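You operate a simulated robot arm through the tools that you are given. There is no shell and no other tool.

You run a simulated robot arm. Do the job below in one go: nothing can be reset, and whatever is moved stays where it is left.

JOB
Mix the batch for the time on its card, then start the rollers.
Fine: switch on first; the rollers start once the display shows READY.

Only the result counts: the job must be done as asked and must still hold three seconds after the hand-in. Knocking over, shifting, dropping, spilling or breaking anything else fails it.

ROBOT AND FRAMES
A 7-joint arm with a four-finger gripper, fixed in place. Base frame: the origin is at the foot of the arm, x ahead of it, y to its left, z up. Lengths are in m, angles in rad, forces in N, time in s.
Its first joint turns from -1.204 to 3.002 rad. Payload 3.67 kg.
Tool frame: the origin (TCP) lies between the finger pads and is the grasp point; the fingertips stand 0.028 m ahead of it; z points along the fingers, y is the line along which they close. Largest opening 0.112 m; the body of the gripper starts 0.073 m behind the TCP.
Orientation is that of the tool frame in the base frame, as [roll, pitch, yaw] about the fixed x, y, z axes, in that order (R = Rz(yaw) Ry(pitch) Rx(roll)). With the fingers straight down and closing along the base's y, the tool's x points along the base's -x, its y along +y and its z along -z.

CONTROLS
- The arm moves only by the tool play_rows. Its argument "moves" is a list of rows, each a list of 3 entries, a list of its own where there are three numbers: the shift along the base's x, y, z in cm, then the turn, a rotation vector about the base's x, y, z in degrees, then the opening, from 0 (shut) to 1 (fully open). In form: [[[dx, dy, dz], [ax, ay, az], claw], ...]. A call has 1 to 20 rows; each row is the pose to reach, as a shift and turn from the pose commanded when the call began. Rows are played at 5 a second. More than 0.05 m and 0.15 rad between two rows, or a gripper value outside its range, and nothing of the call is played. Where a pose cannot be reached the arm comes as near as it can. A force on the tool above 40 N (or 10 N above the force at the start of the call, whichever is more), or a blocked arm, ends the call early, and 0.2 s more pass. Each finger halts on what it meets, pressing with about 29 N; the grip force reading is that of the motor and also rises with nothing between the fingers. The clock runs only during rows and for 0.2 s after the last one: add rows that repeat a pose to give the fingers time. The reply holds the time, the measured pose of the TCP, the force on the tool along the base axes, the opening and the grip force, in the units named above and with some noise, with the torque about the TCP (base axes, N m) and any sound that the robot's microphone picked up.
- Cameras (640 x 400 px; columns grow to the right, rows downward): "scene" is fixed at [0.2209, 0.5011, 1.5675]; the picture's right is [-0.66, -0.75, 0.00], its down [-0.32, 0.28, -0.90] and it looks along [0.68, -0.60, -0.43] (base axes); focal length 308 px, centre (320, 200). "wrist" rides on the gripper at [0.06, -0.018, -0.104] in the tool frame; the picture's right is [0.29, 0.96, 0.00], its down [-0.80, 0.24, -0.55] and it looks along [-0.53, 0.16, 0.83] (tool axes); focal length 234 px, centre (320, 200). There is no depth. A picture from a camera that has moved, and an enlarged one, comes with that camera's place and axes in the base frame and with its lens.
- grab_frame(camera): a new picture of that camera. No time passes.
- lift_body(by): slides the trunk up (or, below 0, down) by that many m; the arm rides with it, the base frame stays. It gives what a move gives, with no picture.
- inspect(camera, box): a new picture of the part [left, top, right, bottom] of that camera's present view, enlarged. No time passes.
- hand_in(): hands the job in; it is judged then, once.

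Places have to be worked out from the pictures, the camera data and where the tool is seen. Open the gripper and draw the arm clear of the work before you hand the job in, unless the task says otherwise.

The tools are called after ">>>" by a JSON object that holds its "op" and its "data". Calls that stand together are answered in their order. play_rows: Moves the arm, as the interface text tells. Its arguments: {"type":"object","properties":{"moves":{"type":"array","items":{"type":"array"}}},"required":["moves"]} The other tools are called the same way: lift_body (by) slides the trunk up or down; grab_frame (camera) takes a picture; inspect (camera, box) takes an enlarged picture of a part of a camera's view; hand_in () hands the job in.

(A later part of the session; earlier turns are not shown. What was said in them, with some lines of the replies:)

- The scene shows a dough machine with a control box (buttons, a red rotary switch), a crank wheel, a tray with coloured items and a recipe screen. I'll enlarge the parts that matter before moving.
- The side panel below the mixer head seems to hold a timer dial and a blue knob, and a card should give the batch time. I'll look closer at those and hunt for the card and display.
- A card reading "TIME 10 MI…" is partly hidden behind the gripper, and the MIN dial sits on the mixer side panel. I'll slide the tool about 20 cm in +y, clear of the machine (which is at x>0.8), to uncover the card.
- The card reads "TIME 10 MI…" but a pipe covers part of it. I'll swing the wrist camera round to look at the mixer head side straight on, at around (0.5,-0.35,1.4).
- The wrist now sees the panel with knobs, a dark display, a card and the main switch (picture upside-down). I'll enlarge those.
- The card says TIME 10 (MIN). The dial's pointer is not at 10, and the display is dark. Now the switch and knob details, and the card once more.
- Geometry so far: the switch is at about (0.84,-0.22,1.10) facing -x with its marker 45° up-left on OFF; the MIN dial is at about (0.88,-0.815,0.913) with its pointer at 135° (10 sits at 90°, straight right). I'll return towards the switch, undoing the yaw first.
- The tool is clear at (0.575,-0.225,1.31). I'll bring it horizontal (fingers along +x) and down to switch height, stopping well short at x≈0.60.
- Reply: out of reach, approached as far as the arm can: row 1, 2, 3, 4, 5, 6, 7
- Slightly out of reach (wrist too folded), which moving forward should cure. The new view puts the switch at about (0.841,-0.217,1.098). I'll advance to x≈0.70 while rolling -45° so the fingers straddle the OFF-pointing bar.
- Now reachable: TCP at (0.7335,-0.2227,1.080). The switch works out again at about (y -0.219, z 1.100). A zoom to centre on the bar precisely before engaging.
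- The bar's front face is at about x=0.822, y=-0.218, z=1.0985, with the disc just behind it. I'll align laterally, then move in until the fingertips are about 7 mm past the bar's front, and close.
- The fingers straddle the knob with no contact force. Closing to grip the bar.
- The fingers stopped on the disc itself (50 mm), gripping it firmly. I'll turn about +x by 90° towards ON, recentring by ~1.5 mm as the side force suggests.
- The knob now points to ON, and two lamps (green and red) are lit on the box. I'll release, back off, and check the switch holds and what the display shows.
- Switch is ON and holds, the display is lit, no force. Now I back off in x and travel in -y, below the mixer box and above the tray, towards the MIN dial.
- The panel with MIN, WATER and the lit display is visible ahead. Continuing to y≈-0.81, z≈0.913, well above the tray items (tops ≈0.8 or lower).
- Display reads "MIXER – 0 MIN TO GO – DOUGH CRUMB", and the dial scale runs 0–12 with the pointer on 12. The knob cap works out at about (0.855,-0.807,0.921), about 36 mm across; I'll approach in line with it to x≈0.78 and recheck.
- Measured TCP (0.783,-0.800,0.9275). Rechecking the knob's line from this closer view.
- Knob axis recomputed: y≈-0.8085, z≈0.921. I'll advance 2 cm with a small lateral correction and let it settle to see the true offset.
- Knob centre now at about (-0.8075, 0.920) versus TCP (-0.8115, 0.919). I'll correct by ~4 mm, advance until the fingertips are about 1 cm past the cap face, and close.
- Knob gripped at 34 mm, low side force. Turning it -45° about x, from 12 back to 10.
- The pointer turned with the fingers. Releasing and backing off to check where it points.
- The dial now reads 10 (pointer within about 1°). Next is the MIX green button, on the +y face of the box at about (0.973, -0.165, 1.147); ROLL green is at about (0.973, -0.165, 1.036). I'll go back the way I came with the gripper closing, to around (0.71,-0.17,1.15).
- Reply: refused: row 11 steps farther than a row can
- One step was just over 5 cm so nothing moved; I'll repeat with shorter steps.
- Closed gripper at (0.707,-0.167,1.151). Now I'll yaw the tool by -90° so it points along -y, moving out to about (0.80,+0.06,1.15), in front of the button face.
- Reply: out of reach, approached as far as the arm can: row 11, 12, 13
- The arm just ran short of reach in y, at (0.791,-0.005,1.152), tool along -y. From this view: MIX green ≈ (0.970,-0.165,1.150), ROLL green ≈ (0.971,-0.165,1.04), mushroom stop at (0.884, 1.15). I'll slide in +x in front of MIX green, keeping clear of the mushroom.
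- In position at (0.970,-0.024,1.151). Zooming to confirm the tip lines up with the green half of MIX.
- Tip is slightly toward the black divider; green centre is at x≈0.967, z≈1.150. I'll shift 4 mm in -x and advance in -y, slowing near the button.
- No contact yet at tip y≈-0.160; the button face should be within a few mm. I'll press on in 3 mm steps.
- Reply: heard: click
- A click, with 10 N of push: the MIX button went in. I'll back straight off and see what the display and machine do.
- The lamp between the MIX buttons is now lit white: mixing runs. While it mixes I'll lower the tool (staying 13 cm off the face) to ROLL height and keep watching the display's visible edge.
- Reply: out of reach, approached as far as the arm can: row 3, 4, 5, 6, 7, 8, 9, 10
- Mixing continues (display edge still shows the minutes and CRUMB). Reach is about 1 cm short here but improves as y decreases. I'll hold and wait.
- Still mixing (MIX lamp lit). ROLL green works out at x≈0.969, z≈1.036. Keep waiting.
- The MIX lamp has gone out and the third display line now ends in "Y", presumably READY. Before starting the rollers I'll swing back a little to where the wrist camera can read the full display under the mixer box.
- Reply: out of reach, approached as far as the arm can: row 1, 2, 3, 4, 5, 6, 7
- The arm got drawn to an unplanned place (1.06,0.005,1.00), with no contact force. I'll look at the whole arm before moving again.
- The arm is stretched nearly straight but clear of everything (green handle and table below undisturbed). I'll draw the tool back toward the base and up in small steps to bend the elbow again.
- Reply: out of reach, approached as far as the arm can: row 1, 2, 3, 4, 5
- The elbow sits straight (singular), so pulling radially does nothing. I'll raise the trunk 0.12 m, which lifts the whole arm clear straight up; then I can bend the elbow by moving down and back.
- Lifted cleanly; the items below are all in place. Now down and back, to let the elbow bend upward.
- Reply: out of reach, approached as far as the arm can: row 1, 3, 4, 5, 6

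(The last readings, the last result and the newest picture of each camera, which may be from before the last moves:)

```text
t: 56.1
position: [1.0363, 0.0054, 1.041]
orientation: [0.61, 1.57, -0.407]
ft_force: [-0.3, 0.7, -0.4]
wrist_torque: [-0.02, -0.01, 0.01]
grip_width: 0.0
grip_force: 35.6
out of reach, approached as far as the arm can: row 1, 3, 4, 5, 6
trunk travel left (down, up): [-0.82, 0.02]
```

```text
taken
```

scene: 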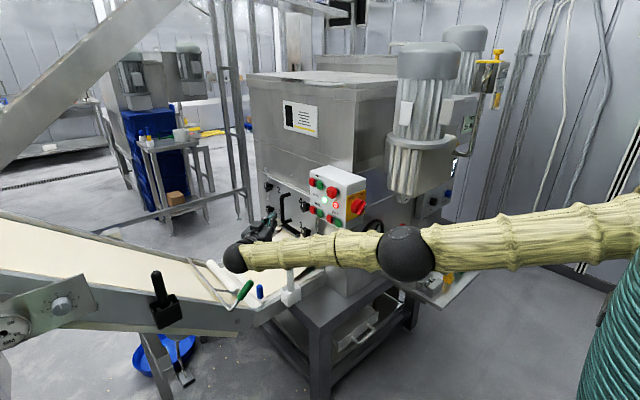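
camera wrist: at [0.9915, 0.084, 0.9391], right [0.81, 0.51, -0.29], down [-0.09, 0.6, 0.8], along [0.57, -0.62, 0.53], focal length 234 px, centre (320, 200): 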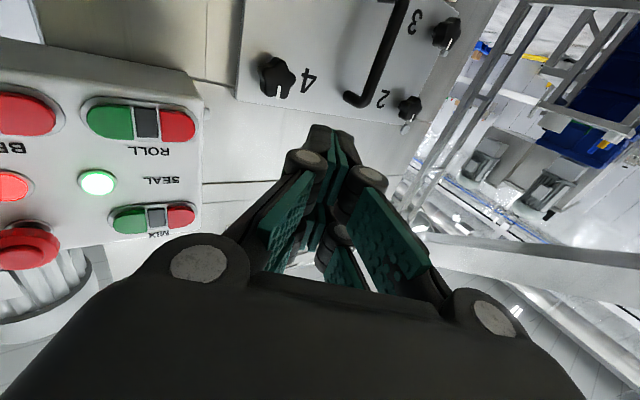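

It came down and 3 cm back, so the elbow has begun to bend. I'll keep retracting, turning the tool a bit more towards +x to ease the wrist.

>>> {"op": "play_rows", "data": {"moves": [[[-2, 0, 0], [0, 0, 4], 0], [[-4, 0, 0], [0, 0, 8], 0], [[-6, 0, 0], [0, 0, 12], 0], [[-8, 0, 0], [0, 0, 16], 0], [[-10, 0, 0], [0, 0, 20], 0], [[-10, 0, 0], [0, 0, 20], 0]]}}

>>> {"op": "grab_frame", "data": {"camera": "scene"}}

```text
t: 57.5
position: [1.068, 0.0513, 0.975]
orientation: [0.492, 1.569, -0.174]
ft_force: [-0.1, 0.8, 0.4]
wrist_torque: [0.01, -0.01, -0.01]
grip_width: 0.0
grip_force: 35.4
out of reach, approached as far as the arm can: row 1, 2, 3, 4, 5, 6
trunk travel left (down, up): [-0.82, 0.02]
```

```text
taken
```

scene: 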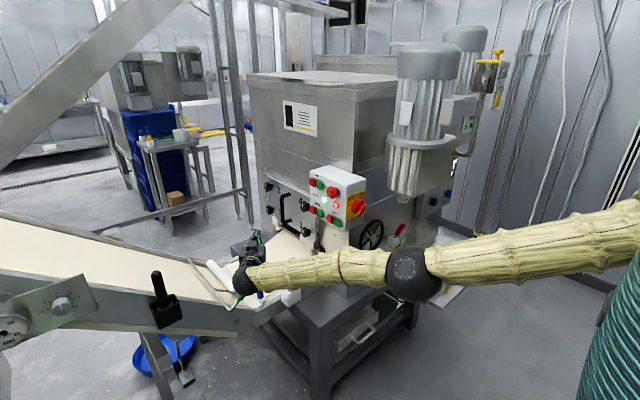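

Retraction is still blocked and the tool drifted lower (z 0.975; still ~8–13 cm above the table items). I'll first rise along the reach sphere, then tilt the hand about +y, which should force the elbow to bend upward while I retract.

>>> {"op": "play_rows", "data": {"moves": [[[0.5, 0, 2], [0, 0, 0], 0], [[1, 0, 4], [0, 0, 0], 0], [[1.5, 0, 6], [0, 0, 0], 0], [[2, 0, 8], [0, 0, 0], 0], [[1.5, 0, 8], [0, 6, 0], 0], [[1, 0, 8], [0, 12, 0], 0], [[0, 0, 8], [0, 18, 0], 0], [[-1, 0, 8], [0, 24, 0], 0], [[-2, 0, 8], [0, 30, 0], 0], [[-2, 0, 8], [0, 30, 0], 0]]}}

>>> {"op": "grab_frame", "data": {"camera": "scene"}}

```text
t: 59.7
position: [1.0985, 0.0557, 1.0405]
orientation: [-2.473, 1.046, -3.141]
ft_force: [-0.2, 0.6, -0.7]
wrist_torque: [-0.03, 0.0, -0.01]
grip_width: 0.0002
grip_force: 35.8
out of reach, approached as far as the arm can: row 1, 2, 3, 4, 5, 6, 7, 8, 9, 10
trunk travel left (down, up): [-0.82, 0.02]
```

```text
taken
```

scene: 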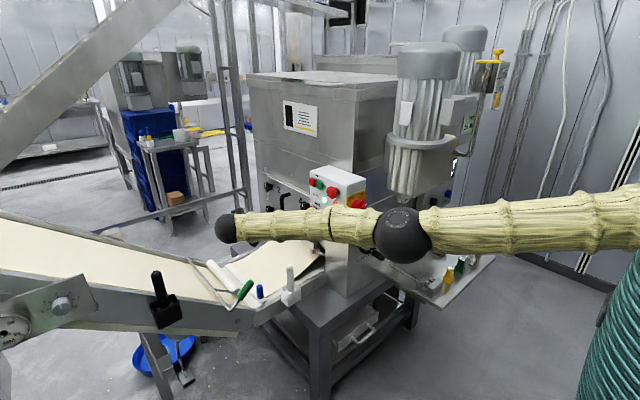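

Orientation followed and the ball rose; the elbow is still nearly straight. I'll continue with more tilt while retracting in x and y.

>>> {"op": "play_rows", "data": {"moves": [[[-2, -1, -1], [0, 5, 0], 0], [[-4, -2, -2], [0, 10, 0], 0], [[-7, -3, -3], [0, 15, 0], 0], [[-10, -4, -4], [0, 20, 0], 0], [[-13, -5, -4], [0, 25, 0], 0], [[-16, -6, -4], [0, 30, 0], 0], [[-16, -6, -4], [0, 30, 0], 0]]}}

>>> {"op": "grab_frame", "data": {"camera": "scene"}}

```text
t: 61.3
position: [1.0389, 0.0446, 0.9707]
orientation: [-2.477, 0.522, 3.141]
ft_force: [0.3, 0.2, 0.0]
wrist_torque: [0.0, -0.02, 0.04]
grip_width: 0.0
grip_force: 35.6
out of reach, approached as far as the arm can: row 1, 2, 3, 4, 5, 6, 7
trunk travel left (down, up): [-0.82, 0.02]
```

```text
taken
```

scene: 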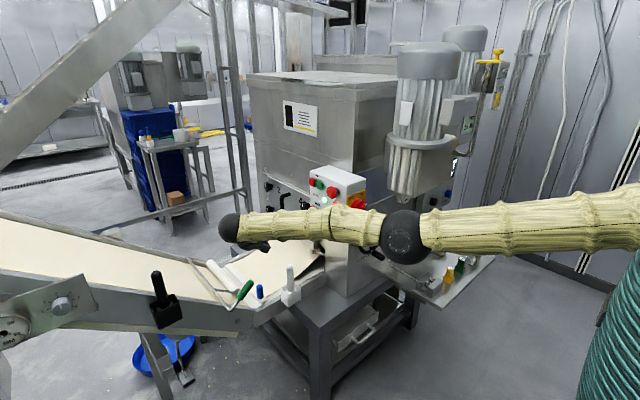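

Still straight. I'll look closely at the elbow to see which way its joint axis lies.

>>> {"op": "inspect", "data": {"camera": "scene", "box": [340, 180, 480, 290]}}

>>> {"op": "inspect", "data": {"camera": "scene", "box": [200, 180, 340, 290]}}

>>> {"op": "inspect", "data": {"camera": "scene", "box": [500, 160, 640, 270]}}

>>> {"op": "grab_frame", "data": {"camera": "wrist"}}

```text
3.64 times, centred on (410, 235) of scene
camera zoom: at [0.2209, 0.5011, 1.5675], right [-0.66, -0.75, 0.0], down [-0.32, 0.28, -0.9], along [0.68, -0.6, -0.43], focal length 1122 px, centre (-7, 73)
```

zoom: 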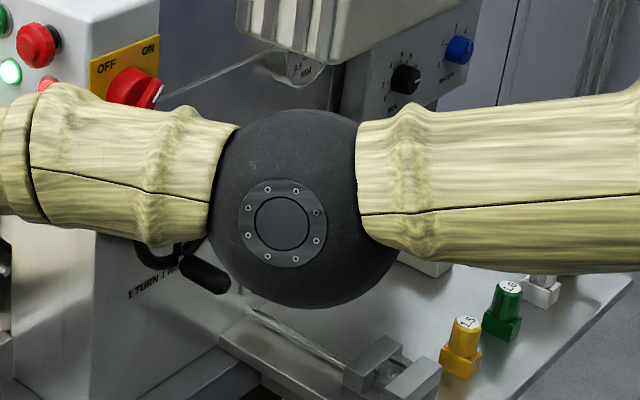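

```text
3.64 times, centred on (270, 235) of scene
camera zoom: at [0.2209, 0.5011, 1.5675], right [-0.66, -0.75, 0.0], down [-0.32, 0.28, -0.9], along [0.68, -0.6, -0.43], focal length 1122 px, centre (502, 73)
```

zoom: 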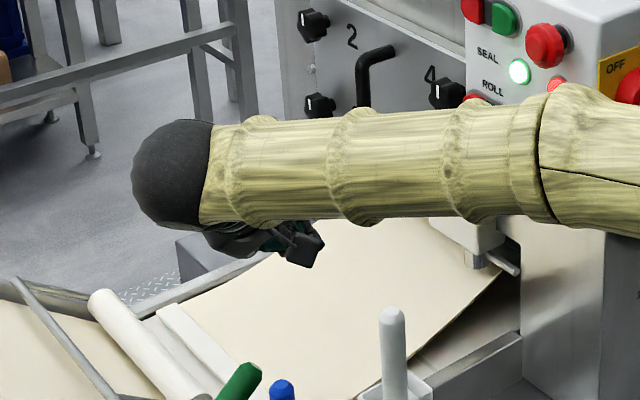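

```text
3.64 times, centred on (570, 215) of scene
camera zoom: at [0.2209, 0.5011, 1.5675], right [-0.66, -0.75, 0.0], down [-0.32, 0.28, -0.9], along [0.68, -0.6, -0.43], focal length 1122 px, centre (-589, 146)
```

zoom: 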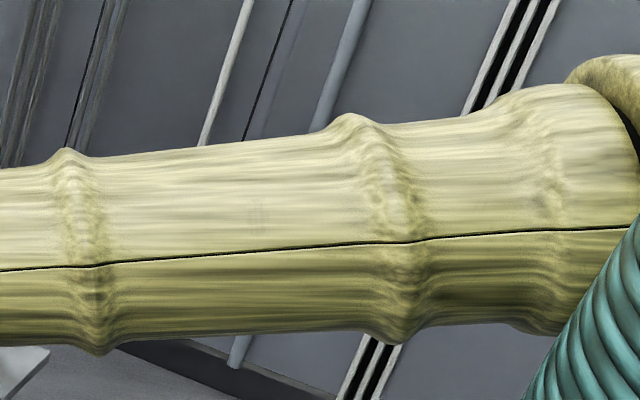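

```text
taken
camera wrist: at [0.9403, 0.0943, 1.0216], right [0.05, 0.75, -0.66], down [0.55, 0.53, 0.65], along [0.84, -0.39, -0.39], focal length 234 px, centre (320, 200)
```

wrist: 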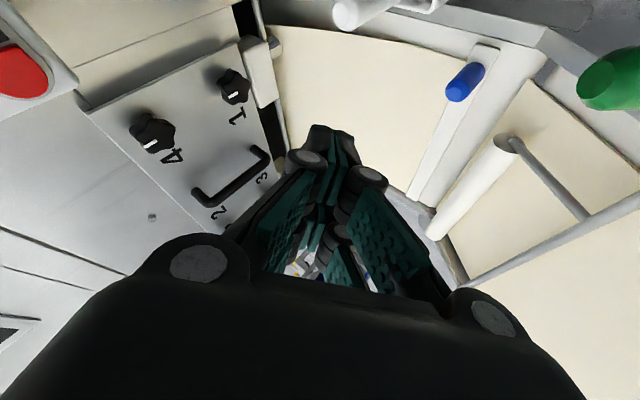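

The elbow axis is lateral, so it bends in the vertical plane, and pushes in the "forearm-down" sense have not worked. I'll try the opposite sense: up and back while undoing the tilt.

>>> {"op": "play_rows", "data": {"moves": [[[-1, 0, 3], [0, -6, 0], 0], [[-2, 0, 6], [0, -12, 0], 0], [[-4, 0, 9], [0, -18, 0], 0], [[-6, 0, 12], [0, -24, 0], 0], [[-8, 0, 15], [0, -30, 0], 0], [[-11, 0, 18], [0, -36, 0], 0], [[-14, 0, 21], [0, -42, 0], 0], [[-14, 0, 21], [0, -42, 0], 0]]}}

>>> {"op": "grab_frame", "data": {"camera": "scene"}}

```text
t: 63.1
position: [1.1304, 0.0532, 1.1403]
orientation: [-2.476, 1.255, -3.141]
ft_force: [-0.6, 0.9, -0.4]
wrist_torque: [-0.01, -0.01, -0.01]
grip_width: 0.0001
grip_force: 35.8
out of reach, approached as far as the arm can: row 1, 2, 3, 4, 5, 6, 7, 8
trunk travel left (down, up): [-0.82, 0.02]
```

```text
taken
```

scene: 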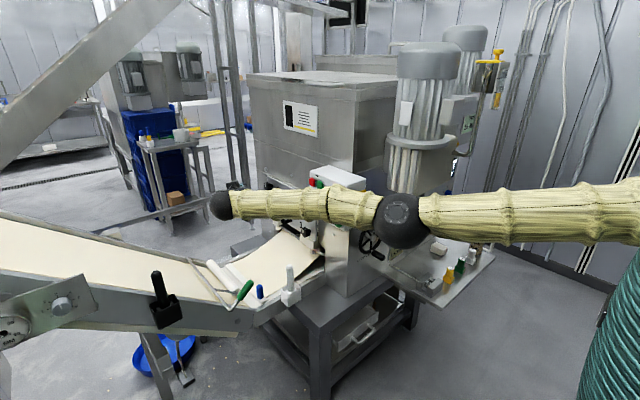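

Still stuck near full stretch. I'll try a different direction: retract strongly while swinging towards +y (free space above the conveyor) and turning the tool to point along +x.

>>> {"op": "play_rows", "data": {"moves": [[[-3, 2.5, 1], [0, 0, 7], 0], [[-6, 5, 2], [0, 0, 14], 0], [[-9, 7.5, 3], [0, 0, 21], 0], [[-12, 10, 4], [0, 0, 28], 0], [[-15, 12.5, 5], [0, 0, 35], 0], [[-18, 15, 6], [0, 0, 42], 0], [[-21, 15, 7], [0, 0, 42], 0], [[-24, 15, 8], [0, 0, 42], 0], [[-24, 15, 8], [0, 0, 42], 0]]}}

>>> {"op": "grab_frame", "data": {"camera": "scene"}}

```text
t: 65.3
position: [1.1371, 0.108, 1.0636]
orientation: [-2.433, 1.073, -2.684]
ft_force: [-0.3, 1.0, -0.4]
wrist_torque: [0.0, -0.01, -0.03]
grip_width: 0.0
grip_force: 35.3
out of reach, approached as far as the arm can: row 1, 2, 3, 4, 5, 6, 7, 8, 9
trunk travel left (down, up): [-0.82, 0.02]
stopped in row 9: the arm was blocked; the commanded pose is now the measured one
```

```text
taken
```

scene: 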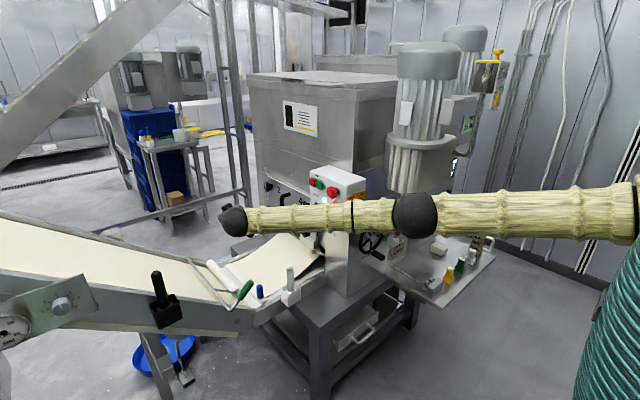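

The call ended with "arm blocked", though tool force is ~1 N. I'll look closely for any contact along the arm before doing more.

>>> {"op": "inspect", "data": {"camera": "scene", "box": [200, 160, 360, 270]}}

>>> {"op": "inspect", "data": {"camera": "scene", "box": [340, 150, 480, 270]}}

>>> {"op": "inspect", "data": {"camera": "scene", "box": [500, 150, 640, 270]}}

>>> {"op": "grab_frame", "data": {"camera": "wrist"}}

```text
3.64 times, centred on (280, 215) of scene
camera zoom: at [0.2209, 0.5011, 1.5675], right [-0.66, -0.75, 0.0], down [-0.32, 0.28, -0.9], along [0.68, -0.6, -0.43], focal length 1122 px, centre (466, 146)
```

zoom: 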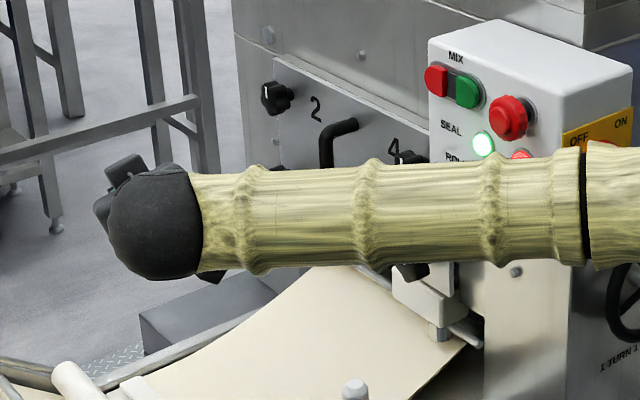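

```text
3.33 times, centred on (410, 210) of scene
camera zoom: at [0.2209, 0.5011, 1.5675], right [-0.66, -0.75, 0.0], down [-0.32, 0.28, -0.9], along [0.68, -0.6, -0.43], focal length 1028 px, centre (20, 167)
```

zoom: 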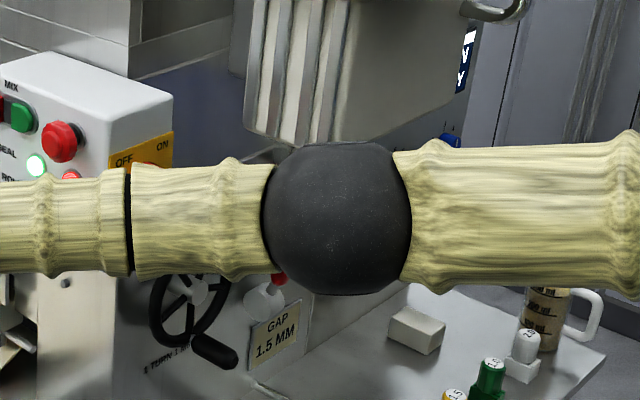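

```text
3.33 times, centred on (570, 210) of scene
camera zoom: at [0.2209, 0.5011, 1.5675], right [-0.66, -0.75, 0.0], down [-0.32, 0.28, -0.9], along [0.68, -0.6, -0.43], focal length 1028 px, centre (-513, 167)
```

zoom: 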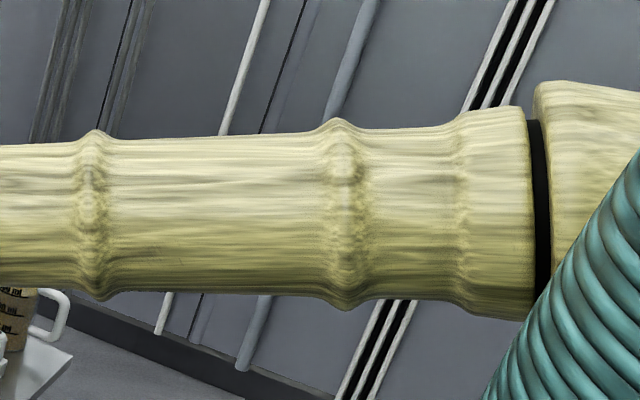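

```text
taken
camera wrist: at [1.0169, 0.1084, 1.0542], right [0.05, 0.83, -0.55], down [-0.11, 0.55, 0.83], along [0.99, 0.02, 0.12], focal length 234 px, centre (320, 200)
```

wrist: 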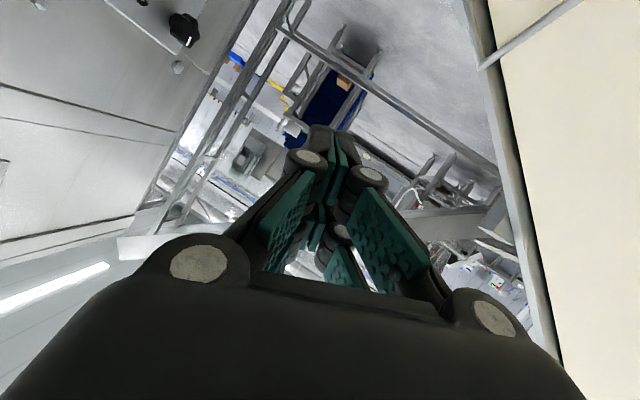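

No contact is visible; the upper arm and forearm have instead rolled about their length (elbow cap turned), so "blocked" looks like a lag during that roll. I'll continue with a gentle retraction.

>>> {"op": "play_rows", "data": {"moves": [[[0, 0, 0], [0, 0, 0], 0], [[-1, 0, 0], [0, 0, 0], 0], [[-2, 0, 0], [0, 0, 0], 0], [[-3, 0, 0.5], [0, 0, 0], 0], [[-4, 0, 1], [0, 0, 0], 0], [[-4, 0, 1], [0, 0, 0], 0]]}}

>>> {"op": "grab_frame", "data": {"camera": "scene"}}

```text
t: 66.7
position: [1.0967, 0.1097, 1.0763]
orientation: [-2.419, 1.072, -2.674]
ft_force: [-0.3, -0.9, -1.0]
wrist_torque: [-0.02, -0.01, 0.01]
grip_width: 0.0001
grip_force: 36.0
trunk travel left (down, up): [-0.82, 0.02]
```

```text
taken
```

scene: 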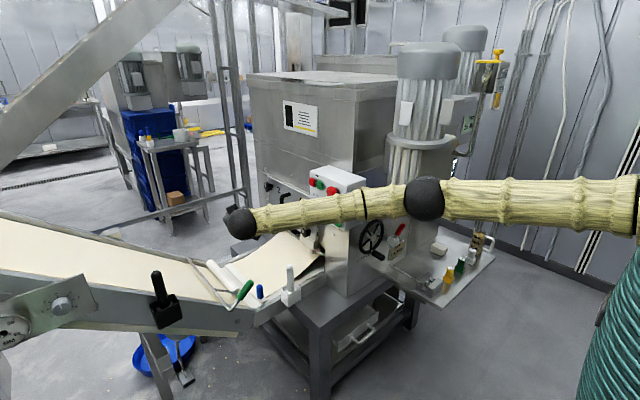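

That worked: the elbow is bending (towards -y) and the tool retracts exactly as commanded. Continuing the retraction smoothly.

>>> {"op": "play_rows", "data": {"moves": [[[-3, 0, 0.8], [0, 0, 0], 0], [[-6, 0, 1.6], [0, 0, 0], 0], [[-9, 0, 2.4], [0, 0, 0], 0], [[-12, 0, 3.2], [0, 0, 0], 0], [[-15, 0, 4], [0, 0, 0], 0], [[-18, 0, 5], [0, 0, 0], 0], [[-18, 0, 5], [0, 0, 0], 0]]}}

>>> {"op": "grab_frame", "data": {"camera": "scene"}}

```text
t: 68.3
position: [0.9173, 0.1105, 1.1241]
orientation: [-2.419, 1.073, -2.674]
ft_force: [0.1, 0.9, -0.5]
wrist_torque: [-0.01, -0.01, -0.01]
grip_width: 0.0003
grip_force: 36.5
trunk travel left (down, up): [-0.82, 0.02]
```

```text
taken
```

scene: 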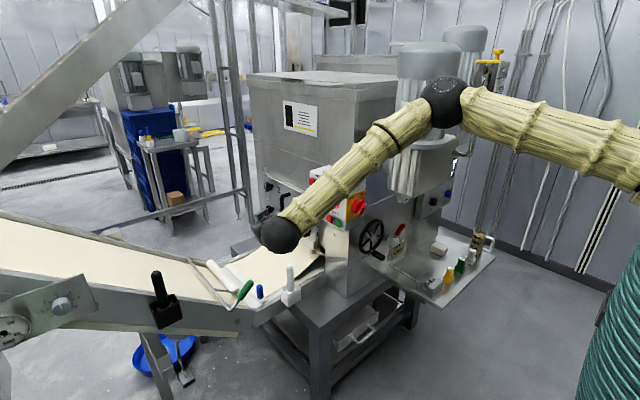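

The elbow is up again and everything is under control at (0.917,0.11,1.124). I'll re-orient the tool level, pointing about 70° towards -y, at around (0.78,0.03,1.20), where the reach is comfortable.

>>> {"op": "play_rows", "data": {"moves": [[[-1.5, -0.9, 0.8], [0, -3.3, -6], 0], [[-3, -1.8, 1.7], [-0.1, -6.6, -12], 0], [[-4.6, -2.7, 2.5], [-0.2, -9.9, -18.1], 0], [[-6.1, -3.6, 3.4], [-0.2, -13.2, -24.1], 0], [[-7.6, -4.4, 4.2], [-0.3, -16.5, -30.1], 0], [[-9.1, -5.3, 5.1], [-0.3, -19.8, -36.2], 0], [[-10.7, -6.2, 5.9], [-0.4, -23.1, -42.2], 0], [[-12.2, -7.1, 6.8], [-0.4, -26.4, -48.2], 0], [[-13.7, -8, 7.6], [-0.5, -29.65, -54.2], 0], [[-13.7, -8, 7.6], [-0.5, -29.65, -54.2], 0]]}}

>>> {"op": "grab_frame", "data": {"camera": "scene"}}

>>> {"op": "grab_frame", "data": {"camera": "wrist"}}

```text
t: 70.5
position: [0.7786, 0.0309, 1.2035]
orientation: [0.405, 1.568, -0.819]
ft_force: [-0.3, -0.3, 0.0]
wrist_torque: [0.01, -0.02, -0.03]
grip_width: 0.0002
grip_force: 35.7
trunk travel left (down, up): [-0.82, 0.02]
```

```text
taken
```

scene: 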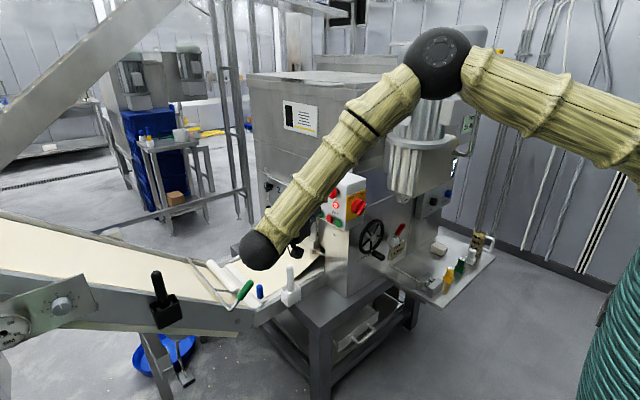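

```text
taken
camera wrist: at [0.7262, 0.1217, 1.1432], right [0.9, 0.33, -0.29], down [0.04, 0.6, 0.8], along [0.43, -0.73, 0.53], focal length 234 px, centre (320, 200)
```

wrist: 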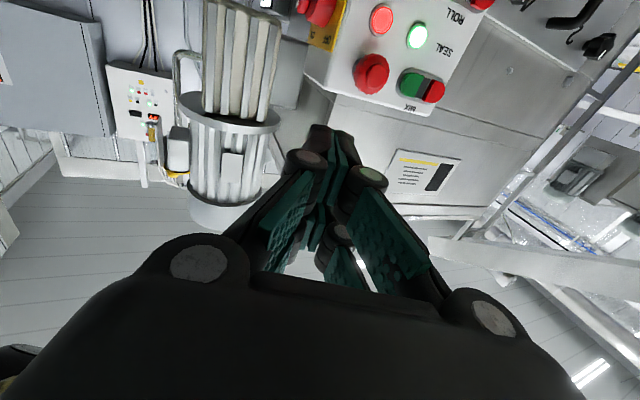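

Level and well within reach at (0.779,0.031,1.2035). Lowering the trunk by 0.16 m brings the tool to about 1.04 (ROLL height) with an easier shoulder height, and should give a view of the display.

>>> {"op": "lift_body", "data": {"by": -0.16}}

>>> {"op": "grab_frame", "data": {"camera": "scene"}}

>>> {"op": "grab_frame", "data": {"camera": "wrist"}}

```text
t: 72.3
position: [0.7786, 0.0317, 1.0436]
orientation: [0.167, 1.57, -1.057]
ft_force: [0.7, 0.2, 0.4]
wrist_torque: [0.02, -0.02, -0.01]
grip_width: 0.0002
grip_force: 35.9
trunk travel left (down, up): [-0.66, 0.18]
```

```text
taken
```

scene: 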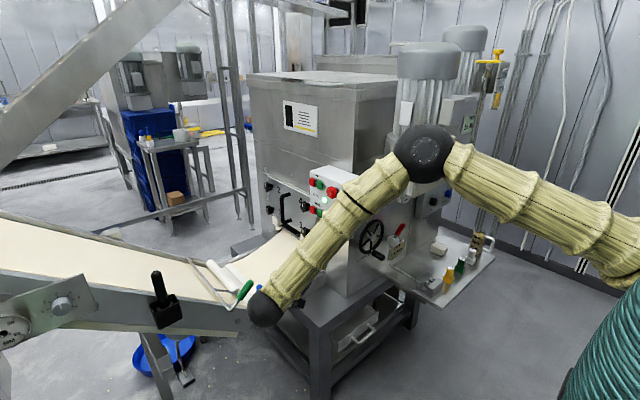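

```text
taken
camera wrist: at [0.7258, 0.1221, 0.9834], right [0.9, 0.33, -0.29], down [0.04, 0.6, 0.8], along [0.43, -0.73, 0.53], focal length 234 px, centre (320, 200)
```

wrist: 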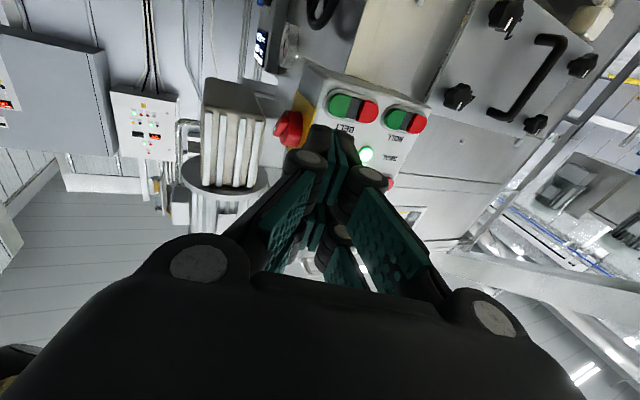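

The display is just visible near the top of the wrist view; zooming in, along with the scene's view of the display edge.

>>> {"op": "inspect", "data": {"camera": "wrist", "box": [235, 0, 315, 80]}}

>>> {"op": "inspect", "data": {"camera": "scene", "box": [420, 140, 480, 200]}}

>>> {"op": "inspect", "data": {"camera": "wrist", "box": [300, 70, 440, 200]}}

```text
5.00 times, centred on (275, 40) of wrist
camera zoom: at [0.7258, 0.1221, 0.9834], right [0.9, 0.33, -0.29], down [0.04, 0.6, 0.8], along [0.43, -0.73, 0.53], focal length 1171 px, centre (545, 1000)
```

zoom: 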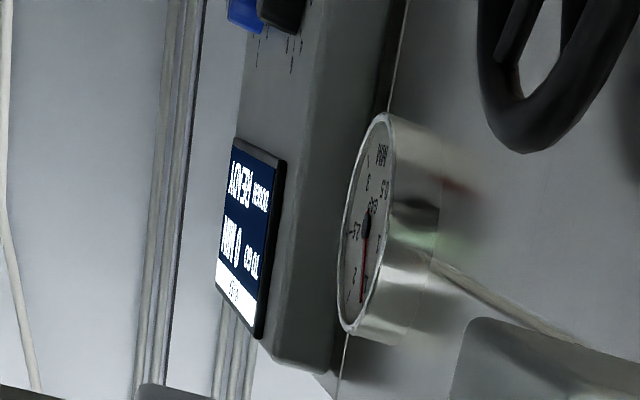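

```text
6.67 times, centred on (450, 170) of scene
camera zoom: at [0.2209, 0.5011, 1.5675], right [-0.66, -0.75, 0.0], down [-0.32, 0.28, -0.9], along [0.68, -0.6, -0.43], focal length 2057 px, centre (-547, 400)
```

zoom: 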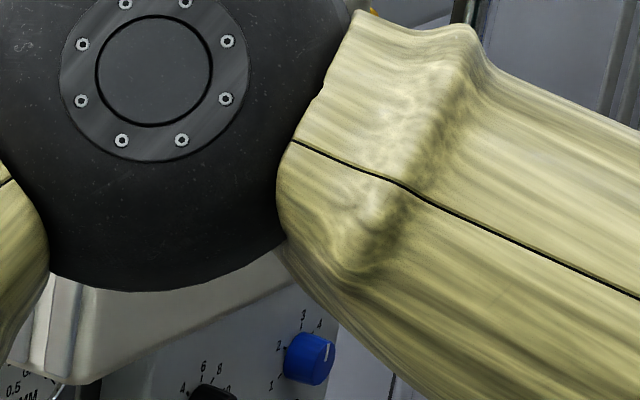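

```text
3.08 times, centred on (370, 135) of wrist
camera zoom: at [0.7258, 0.1221, 0.9834], right [0.9, 0.33, -0.29], down [0.04, 0.6, 0.8], along [0.43, -0.73, 0.53], focal length 720 px, centre (166, 400)
```

zoom: 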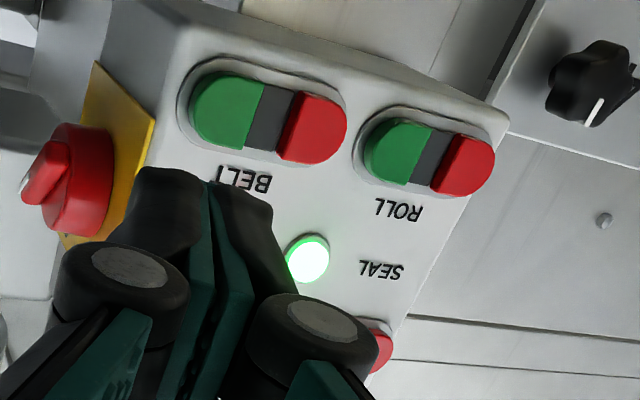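

The display now clearly reads "0 MIN TO GO / DOUGH READY". Next the ROLL green button: tip to x≈0.970, z≈1.037; I slide in +x at y≈-0.02, clear of the panel.

>>> {"op": "play_rows", "data": {"moves": [[[4, -1, -0.2], [0, 0, 0], 0], [[8, -2.5, -0.4], [0, 0, 0], 0], [[12, -4, -0.6], [0, 0, 0], 0], [[15.5, -5, -0.6], [0, 0, 0], 0], [[18.1, -5.2, -0.6], [0, 0, 0], 0], [[18.1, -5.2, -0.6], [0, 0, 0], 0]]}}

>>> {"op": "grab_frame", "data": {"camera": "wrist"}}

>>> {"op": "inspect", "data": {"camera": "wrist", "box": [220, 40, 420, 180]}}

```text
t: 73.7
position: [0.9587, -0.0217, 1.0372]
orientation: [0.152, 1.568, -1.07]
ft_force: [0.0, 1.2, 0.4]
wrist_torque: [-0.01, 0.0, -0.01]
grip_width: 0.0
grip_force: 35.7
trunk travel left (down, up): [-0.66, 0.18]
```

```text
taken
camera wrist: at [0.9058, 0.0696, 0.9773], right [0.9, 0.33, -0.29], down [0.04, 0.6, 0.8], along [0.43, -0.73, 0.53], focal length 234 px, centre (320, 200)
```

wrist: 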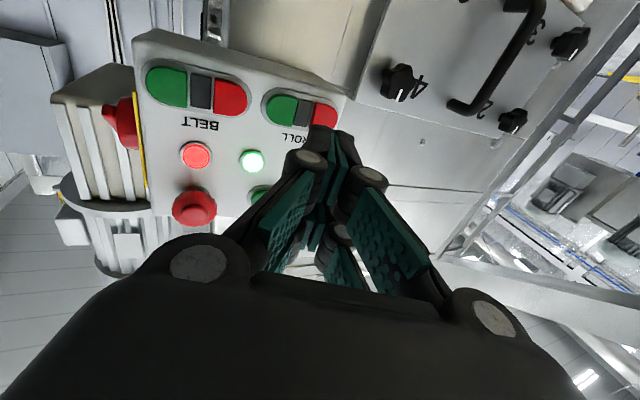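

```text
2.86 times, centred on (320, 110) of wrist
camera zoom: at [0.9058, 0.0696, 0.9773], right [0.9, 0.33, -0.29], down [0.04, 0.6, 0.8], along [0.43, -0.73, 0.53], focal length 669 px, centre (320, 457)
```

zoom: 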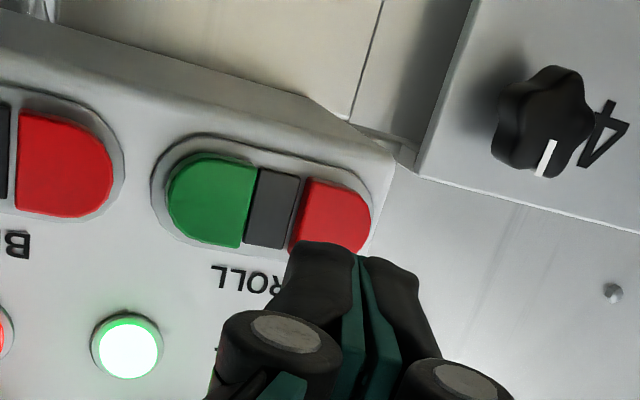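

ROLL green recomputed at (0.968,-0.165,1.040), in line with the tip at x≈0.968. Advancing in -y, slow at the end.

>>> {"op": "play_rows", "data": {"moves": [[[0, -3, 0.2], [0, 0, 0], 0], [[0, -6, 0.2], [0, 0, 0], 0], [[0, -8.5, 0.2], [0, 0, 0], 0], [[0, -9.8, 0.2], [0, 0, 0], 0], [[0, -10.4, 0.2], [0, 0, 0], 0], [[0, -10.8, 0.2], [0, 0, 0], 0], [[0, -11.1, 0.2], [0, 0, 0], 0], [[0, -11.4, 0.2], [0, 0, 0], 0], [[0, -11.4, 0.2], [0, 0, 0], 0]]}}

>>> {"op": "inspect", "data": {"camera": "wrist", "box": [220, 40, 420, 180]}}

>>> {"op": "inspect", "data": {"camera": "scene", "box": [280, 140, 400, 240]}}

```text
t: 75.7
position: [0.9611, -0.1345, 1.0389]
orientation: [0.14, 1.569, -1.084]
ft_force: [-1.2, 1.3, 0.8]
wrist_torque: [0.0, -0.01, -0.01]
grip_width: 0.0
grip_force: 35.7
trunk travel left (down, up): [-0.66, 0.18]
```

```text
2.86 times, centred on (320, 110) of wrist
camera zoom: at [0.907, -0.0437, 0.9791], right [0.9, 0.33, -0.29], down [0.04, 0.6, 0.8], along [0.43, -0.73, 0.53], focal length 669 px, centre (320, 457)
```

zoom: 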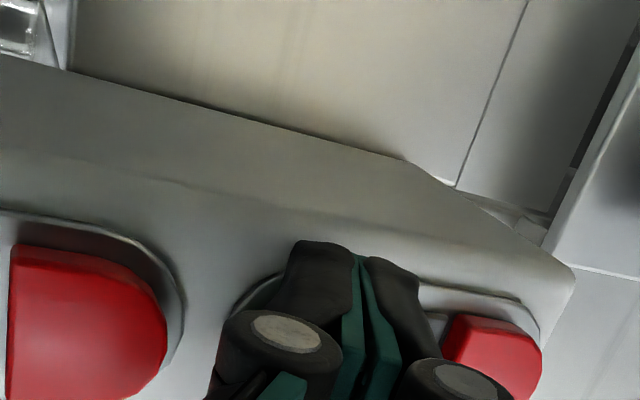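

```text
4.00 times, centred on (340, 190) of scene
camera zoom: at [0.2209, 0.5011, 1.5675], right [-0.66, -0.75, 0.0], down [-0.32, 0.28, -0.9], along [0.68, -0.6, -0.43], focal length 1234 px, centre (240, 240)
```

zoom: 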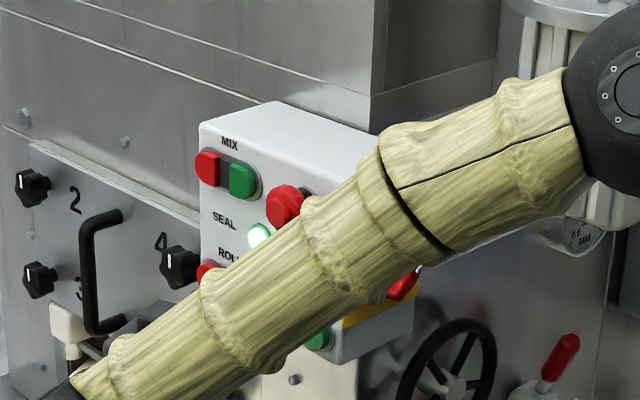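

No contact yet (force ~1 N), tip right at the green half. Pressing on in 3 mm steps.

>>> {"op": "play_rows", "data": {"moves": [[[0, -0.3, 0], [0, 0, 0], 0], [[0, -0.6, 0], [0, 0, 0], 0], [[0, -0.9, 0], [0, 0, 0], 0], [[0, -0.9, 0], [0, 0, 0], 0]]}}

>>> {"op": "inspect", "data": {"camera": "wrist", "box": [220, 40, 420, 180]}}

```text
t: 76.7
position: [0.9598, -0.1404, 1.04]
orientation: [-0.225, 1.569, -1.446]
ft_force: [-0.1, 25.4, -0.9]
wrist_torque: [0.05, 0.0, 0.04]
grip_width: 0.0
grip_force: 35.6
trunk travel left (down, up): [-0.66, 0.18]
heard: click
```

```text
2.86 times, centred on (320, 110) of wrist
camera zoom: at [0.9068, -0.0497, 0.9791], right [0.9, 0.33, -0.29], down [0.03, 0.61, 0.8], along [0.44, -0.73, 0.53], focal length 669 px, centre (320, 457)
```

zoom: 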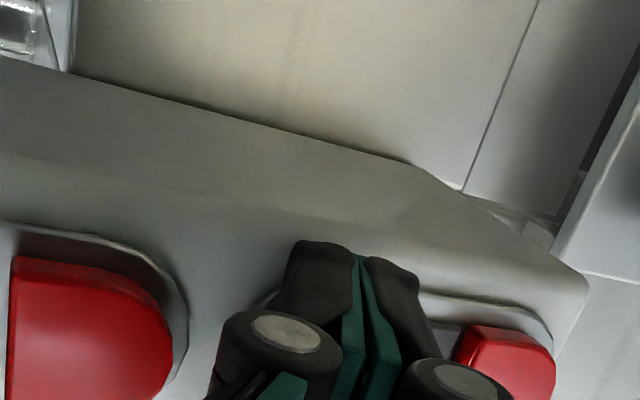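

Click heard. Backing straight off and checking the ROLL lamp.

>>> {"op": "play_rows", "data": {"moves": [[[0, 1, 0], [0, 0, 0], 0], [[0, 4, 0], [0, 0, 0], 0], [[0, 8, 0], [0, 0, 0], 0], [[0, 11, 0], [0, 0, 0], 0], [[0, 11, 0], [0, 0, 0], 0]]}}

>>> {"op": "inspect", "data": {"camera": "wrist", "box": [120, 40, 420, 240]}}

>>> {"op": "grab_frame", "data": {"camera": "scene"}}

```text
t: 77.9
position: [0.9595, -0.0336, 1.0385]
orientation: [0.203, 1.569, -1.021]
ft_force: [0.3, -0.2, 0.1]
wrist_torque: [0.01, 0.02, -0.01]
grip_width: 0.0
grip_force: 35.6
trunk travel left (down, up): [-0.66, 0.18]
```

```text
2.00 times, centred on (270, 140) of wrist
camera zoom: at [0.9066, 0.0574, 0.9791], right [0.9, 0.33, -0.29], down [0.04, 0.6, 0.8], along [0.43, -0.73, 0.53], focal length 468 px, centre (420, 320)
```

zoom: 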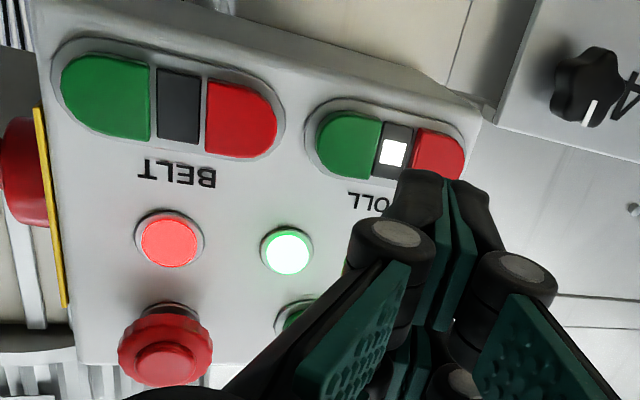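

```text
taken
```

scene: 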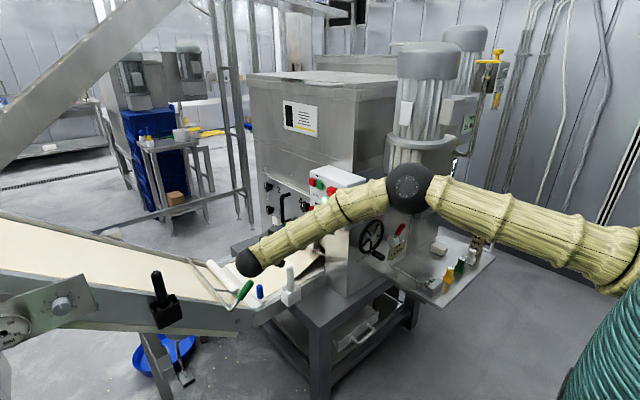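

The ROLL lamp is lit: the rollers are running. I'll retreat along the known path, away from the panel, and open the gripper.

>>> {"op": "play_rows", "data": {"moves": [[[-3, 0.5, 0.3], [0, 0, 0], 0], [[-6.5, 1.5, 0.6], [0, 0, 0], 0], [[-10, 3, 1], [0, 0, 0], 0], [[-14, 4.5, 1.5], [0, 0, 0], 0], [[-18, 6, 2], [0, 0, 0], 0], [[-18, 6, 2], [0, 0, 0], 0.5], [[-18, 6, 2], [0, 0, 0], 1], [[-18, 6, 2], [0, 0, 0], 1], [[-18, 6, 2], [0, 0, 0], 1]]}}

>>> {"op": "lift_body", "data": {"by": 0.15}}

>>> {"op": "grab_frame", "data": {"camera": "scene"}}

>>> {"op": "grab_frame", "data": {"camera": "wrist"}}

```text
t: 79.9
position: [0.7796, 0.0268, 1.0599]
orientation: [0.12, 1.567, -1.104]
ft_force: [0.3, 0.3, 0.4]
wrist_torque: [-0.01, 0.0, 0.0]
grip_width: 0.1119
grip_force: 0.1
trunk travel left (down, up): [-0.66, 0.18]
```

```text
t: 81.7
position: [0.7801, 0.0266, 1.2096]
orientation: [-0.039, 1.569, -1.26]
ft_force: [0.8, 0.7, -0.6]
wrist_torque: [-0.03, -0.03, -0.02]
grip_width: 0.1121
grip_force: 0.0
trunk travel left (down, up): [-0.81, 0.03]
```

```text
taken
```

scene: 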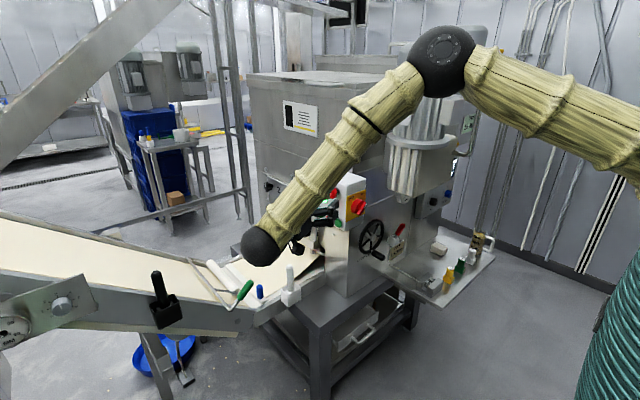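

```text
taken
camera wrist: at [0.7278, 0.1173, 1.1499], right [0.9, 0.33, -0.29], down [0.04, 0.6, 0.8], along [0.43, -0.73, 0.53], focal length 234 px, centre (320, 200)
```

wrist: 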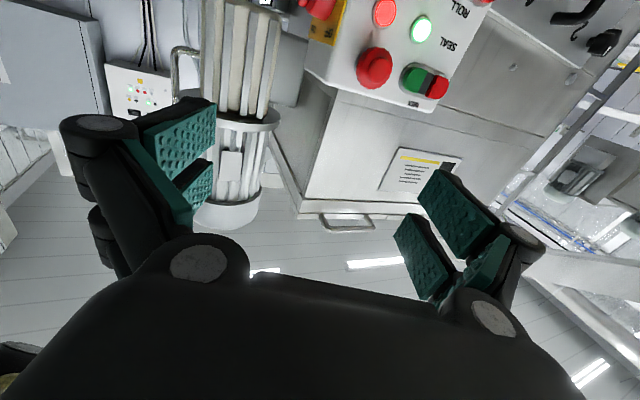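

Clear and open. I'll draw the arm somewhat farther back and up, then do a last check of lamps, dial and display.

>>> {"op": "play_rows", "data": {"moves": [[[-1.5, 0, 1.5], [0, 0, 7], 1], [[-3, 0, 3], [0, 0, 14], 1], [[-4.5, 0, 4.5], [0, 0, 21], 1], [[-6, 0, 6], [0, 0, 28], 1], [[-7.5, 0, 7.5], [0, 0, 35], 1], [[-9, 0, 9], [0, 0, 42], 1], [[-9, 0, 9], [0, 0, 42], 1]]}}

>>> {"op": "grab_frame", "data": {"camera": "scene"}}

>>> {"op": "inspect", "data": {"camera": "scene", "box": [280, 140, 400, 240]}}

>>> {"op": "inspect", "data": {"camera": "scene", "box": [400, 140, 500, 220]}}

>>> {"op": "inspect", "data": {"camera": "scene", "box": [180, 230, 340, 330]}}

```text
t: 83.3
position: [0.693, 0.0261, 1.2988]
orientation: [-0.492, 1.568, -0.981]
ft_force: [0.4, 0.0, -0.2]
wrist_torque: [-0.01, -0.02, -0.03]
grip_width: 0.112
grip_force: 0.0
trunk travel left (down, up): [-0.81, 0.03]
```

```text
taken
```

scene: 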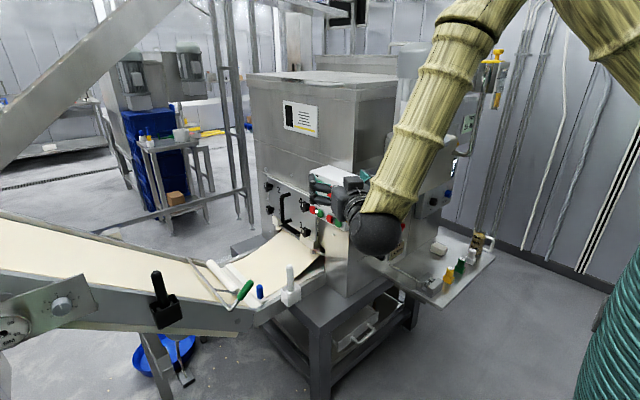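

```text
4.00 times, centred on (340, 190) of scene
camera zoom: at [0.2209, 0.5011, 1.5675], right [-0.66, -0.75, 0.0], down [-0.32, 0.28, -0.9], along [0.68, -0.6, -0.43], focal length 1234 px, centre (240, 240)
```

zoom: 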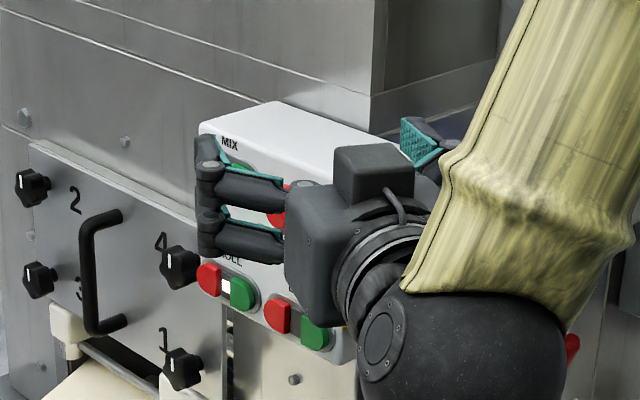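

```text
5.00 times, centred on (450, 180) of scene
camera zoom: at [0.2209, 0.5011, 1.5675], right [-0.66, -0.75, 0.0], down [-0.32, 0.28, -0.9], along [0.68, -0.6, -0.43], focal length 1542 px, centre (-330, 300)
```

zoom: 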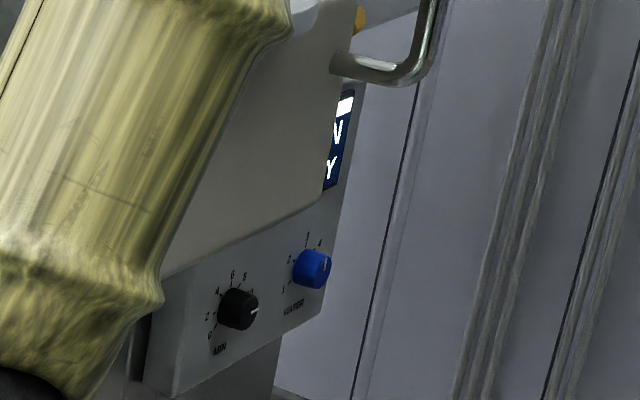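

```text
4.00 times, centred on (260, 280) of scene
camera zoom: at [0.2209, 0.5011, 1.5675], right [-0.66, -0.75, 0.0], down [-0.32, 0.28, -0.9], along [0.68, -0.6, -0.43], focal length 1234 px, centre (560, -120)
```

zoom: 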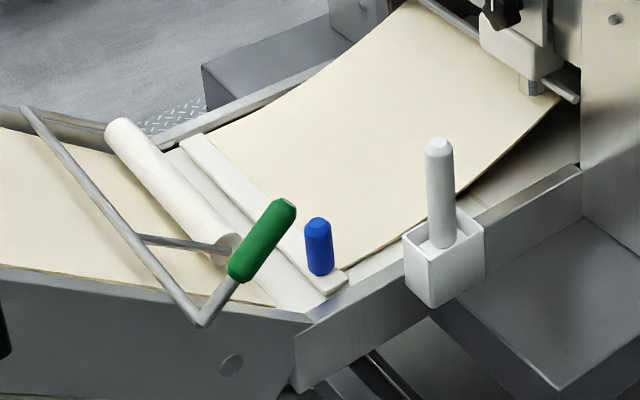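

The ROLL lamp is still lit, the display still ends in "Y" (READY), the dial is at 10, and the handles and peg below are where they were. The gripper is open and the arm is clear, so I'm handing in.

>>> {"op": "hand_in", "data": {}}

```text
The job is handed in.
```

The batch was mixed for the 10 minutes on its card, and the rollers were running when I handed the job in.

1. **Switched on:** I turned the main switch to ON and its lamps lit.
2. **Set the time:** The card on the mixer reads "TIME 10 MI…", with a pipe hiding the end. I turned the MIN dial from 12 down to 10.
3. **Mixed:** I pressed the green MIX button and waited until its lamp went out. The display then showed "0 MIN TO GO / DOUGH READY".
4. **Started the rollers:** I pressed the green ROLL button, and its lamp was still lit on my last check before hand-in.

**Arm stretch:** While I was moving to read the display, the arm stretched out straight over the conveyor. It took several moves, including raising the trunk, to bend it back. One of those moves stopped with "arm blocked", but the force on the tool stayed around 1 N and I saw no contact in the pictures. The handles and peg below looked unmoved in the final picture.

The gripper is open and the arm is drawn clear of the work.
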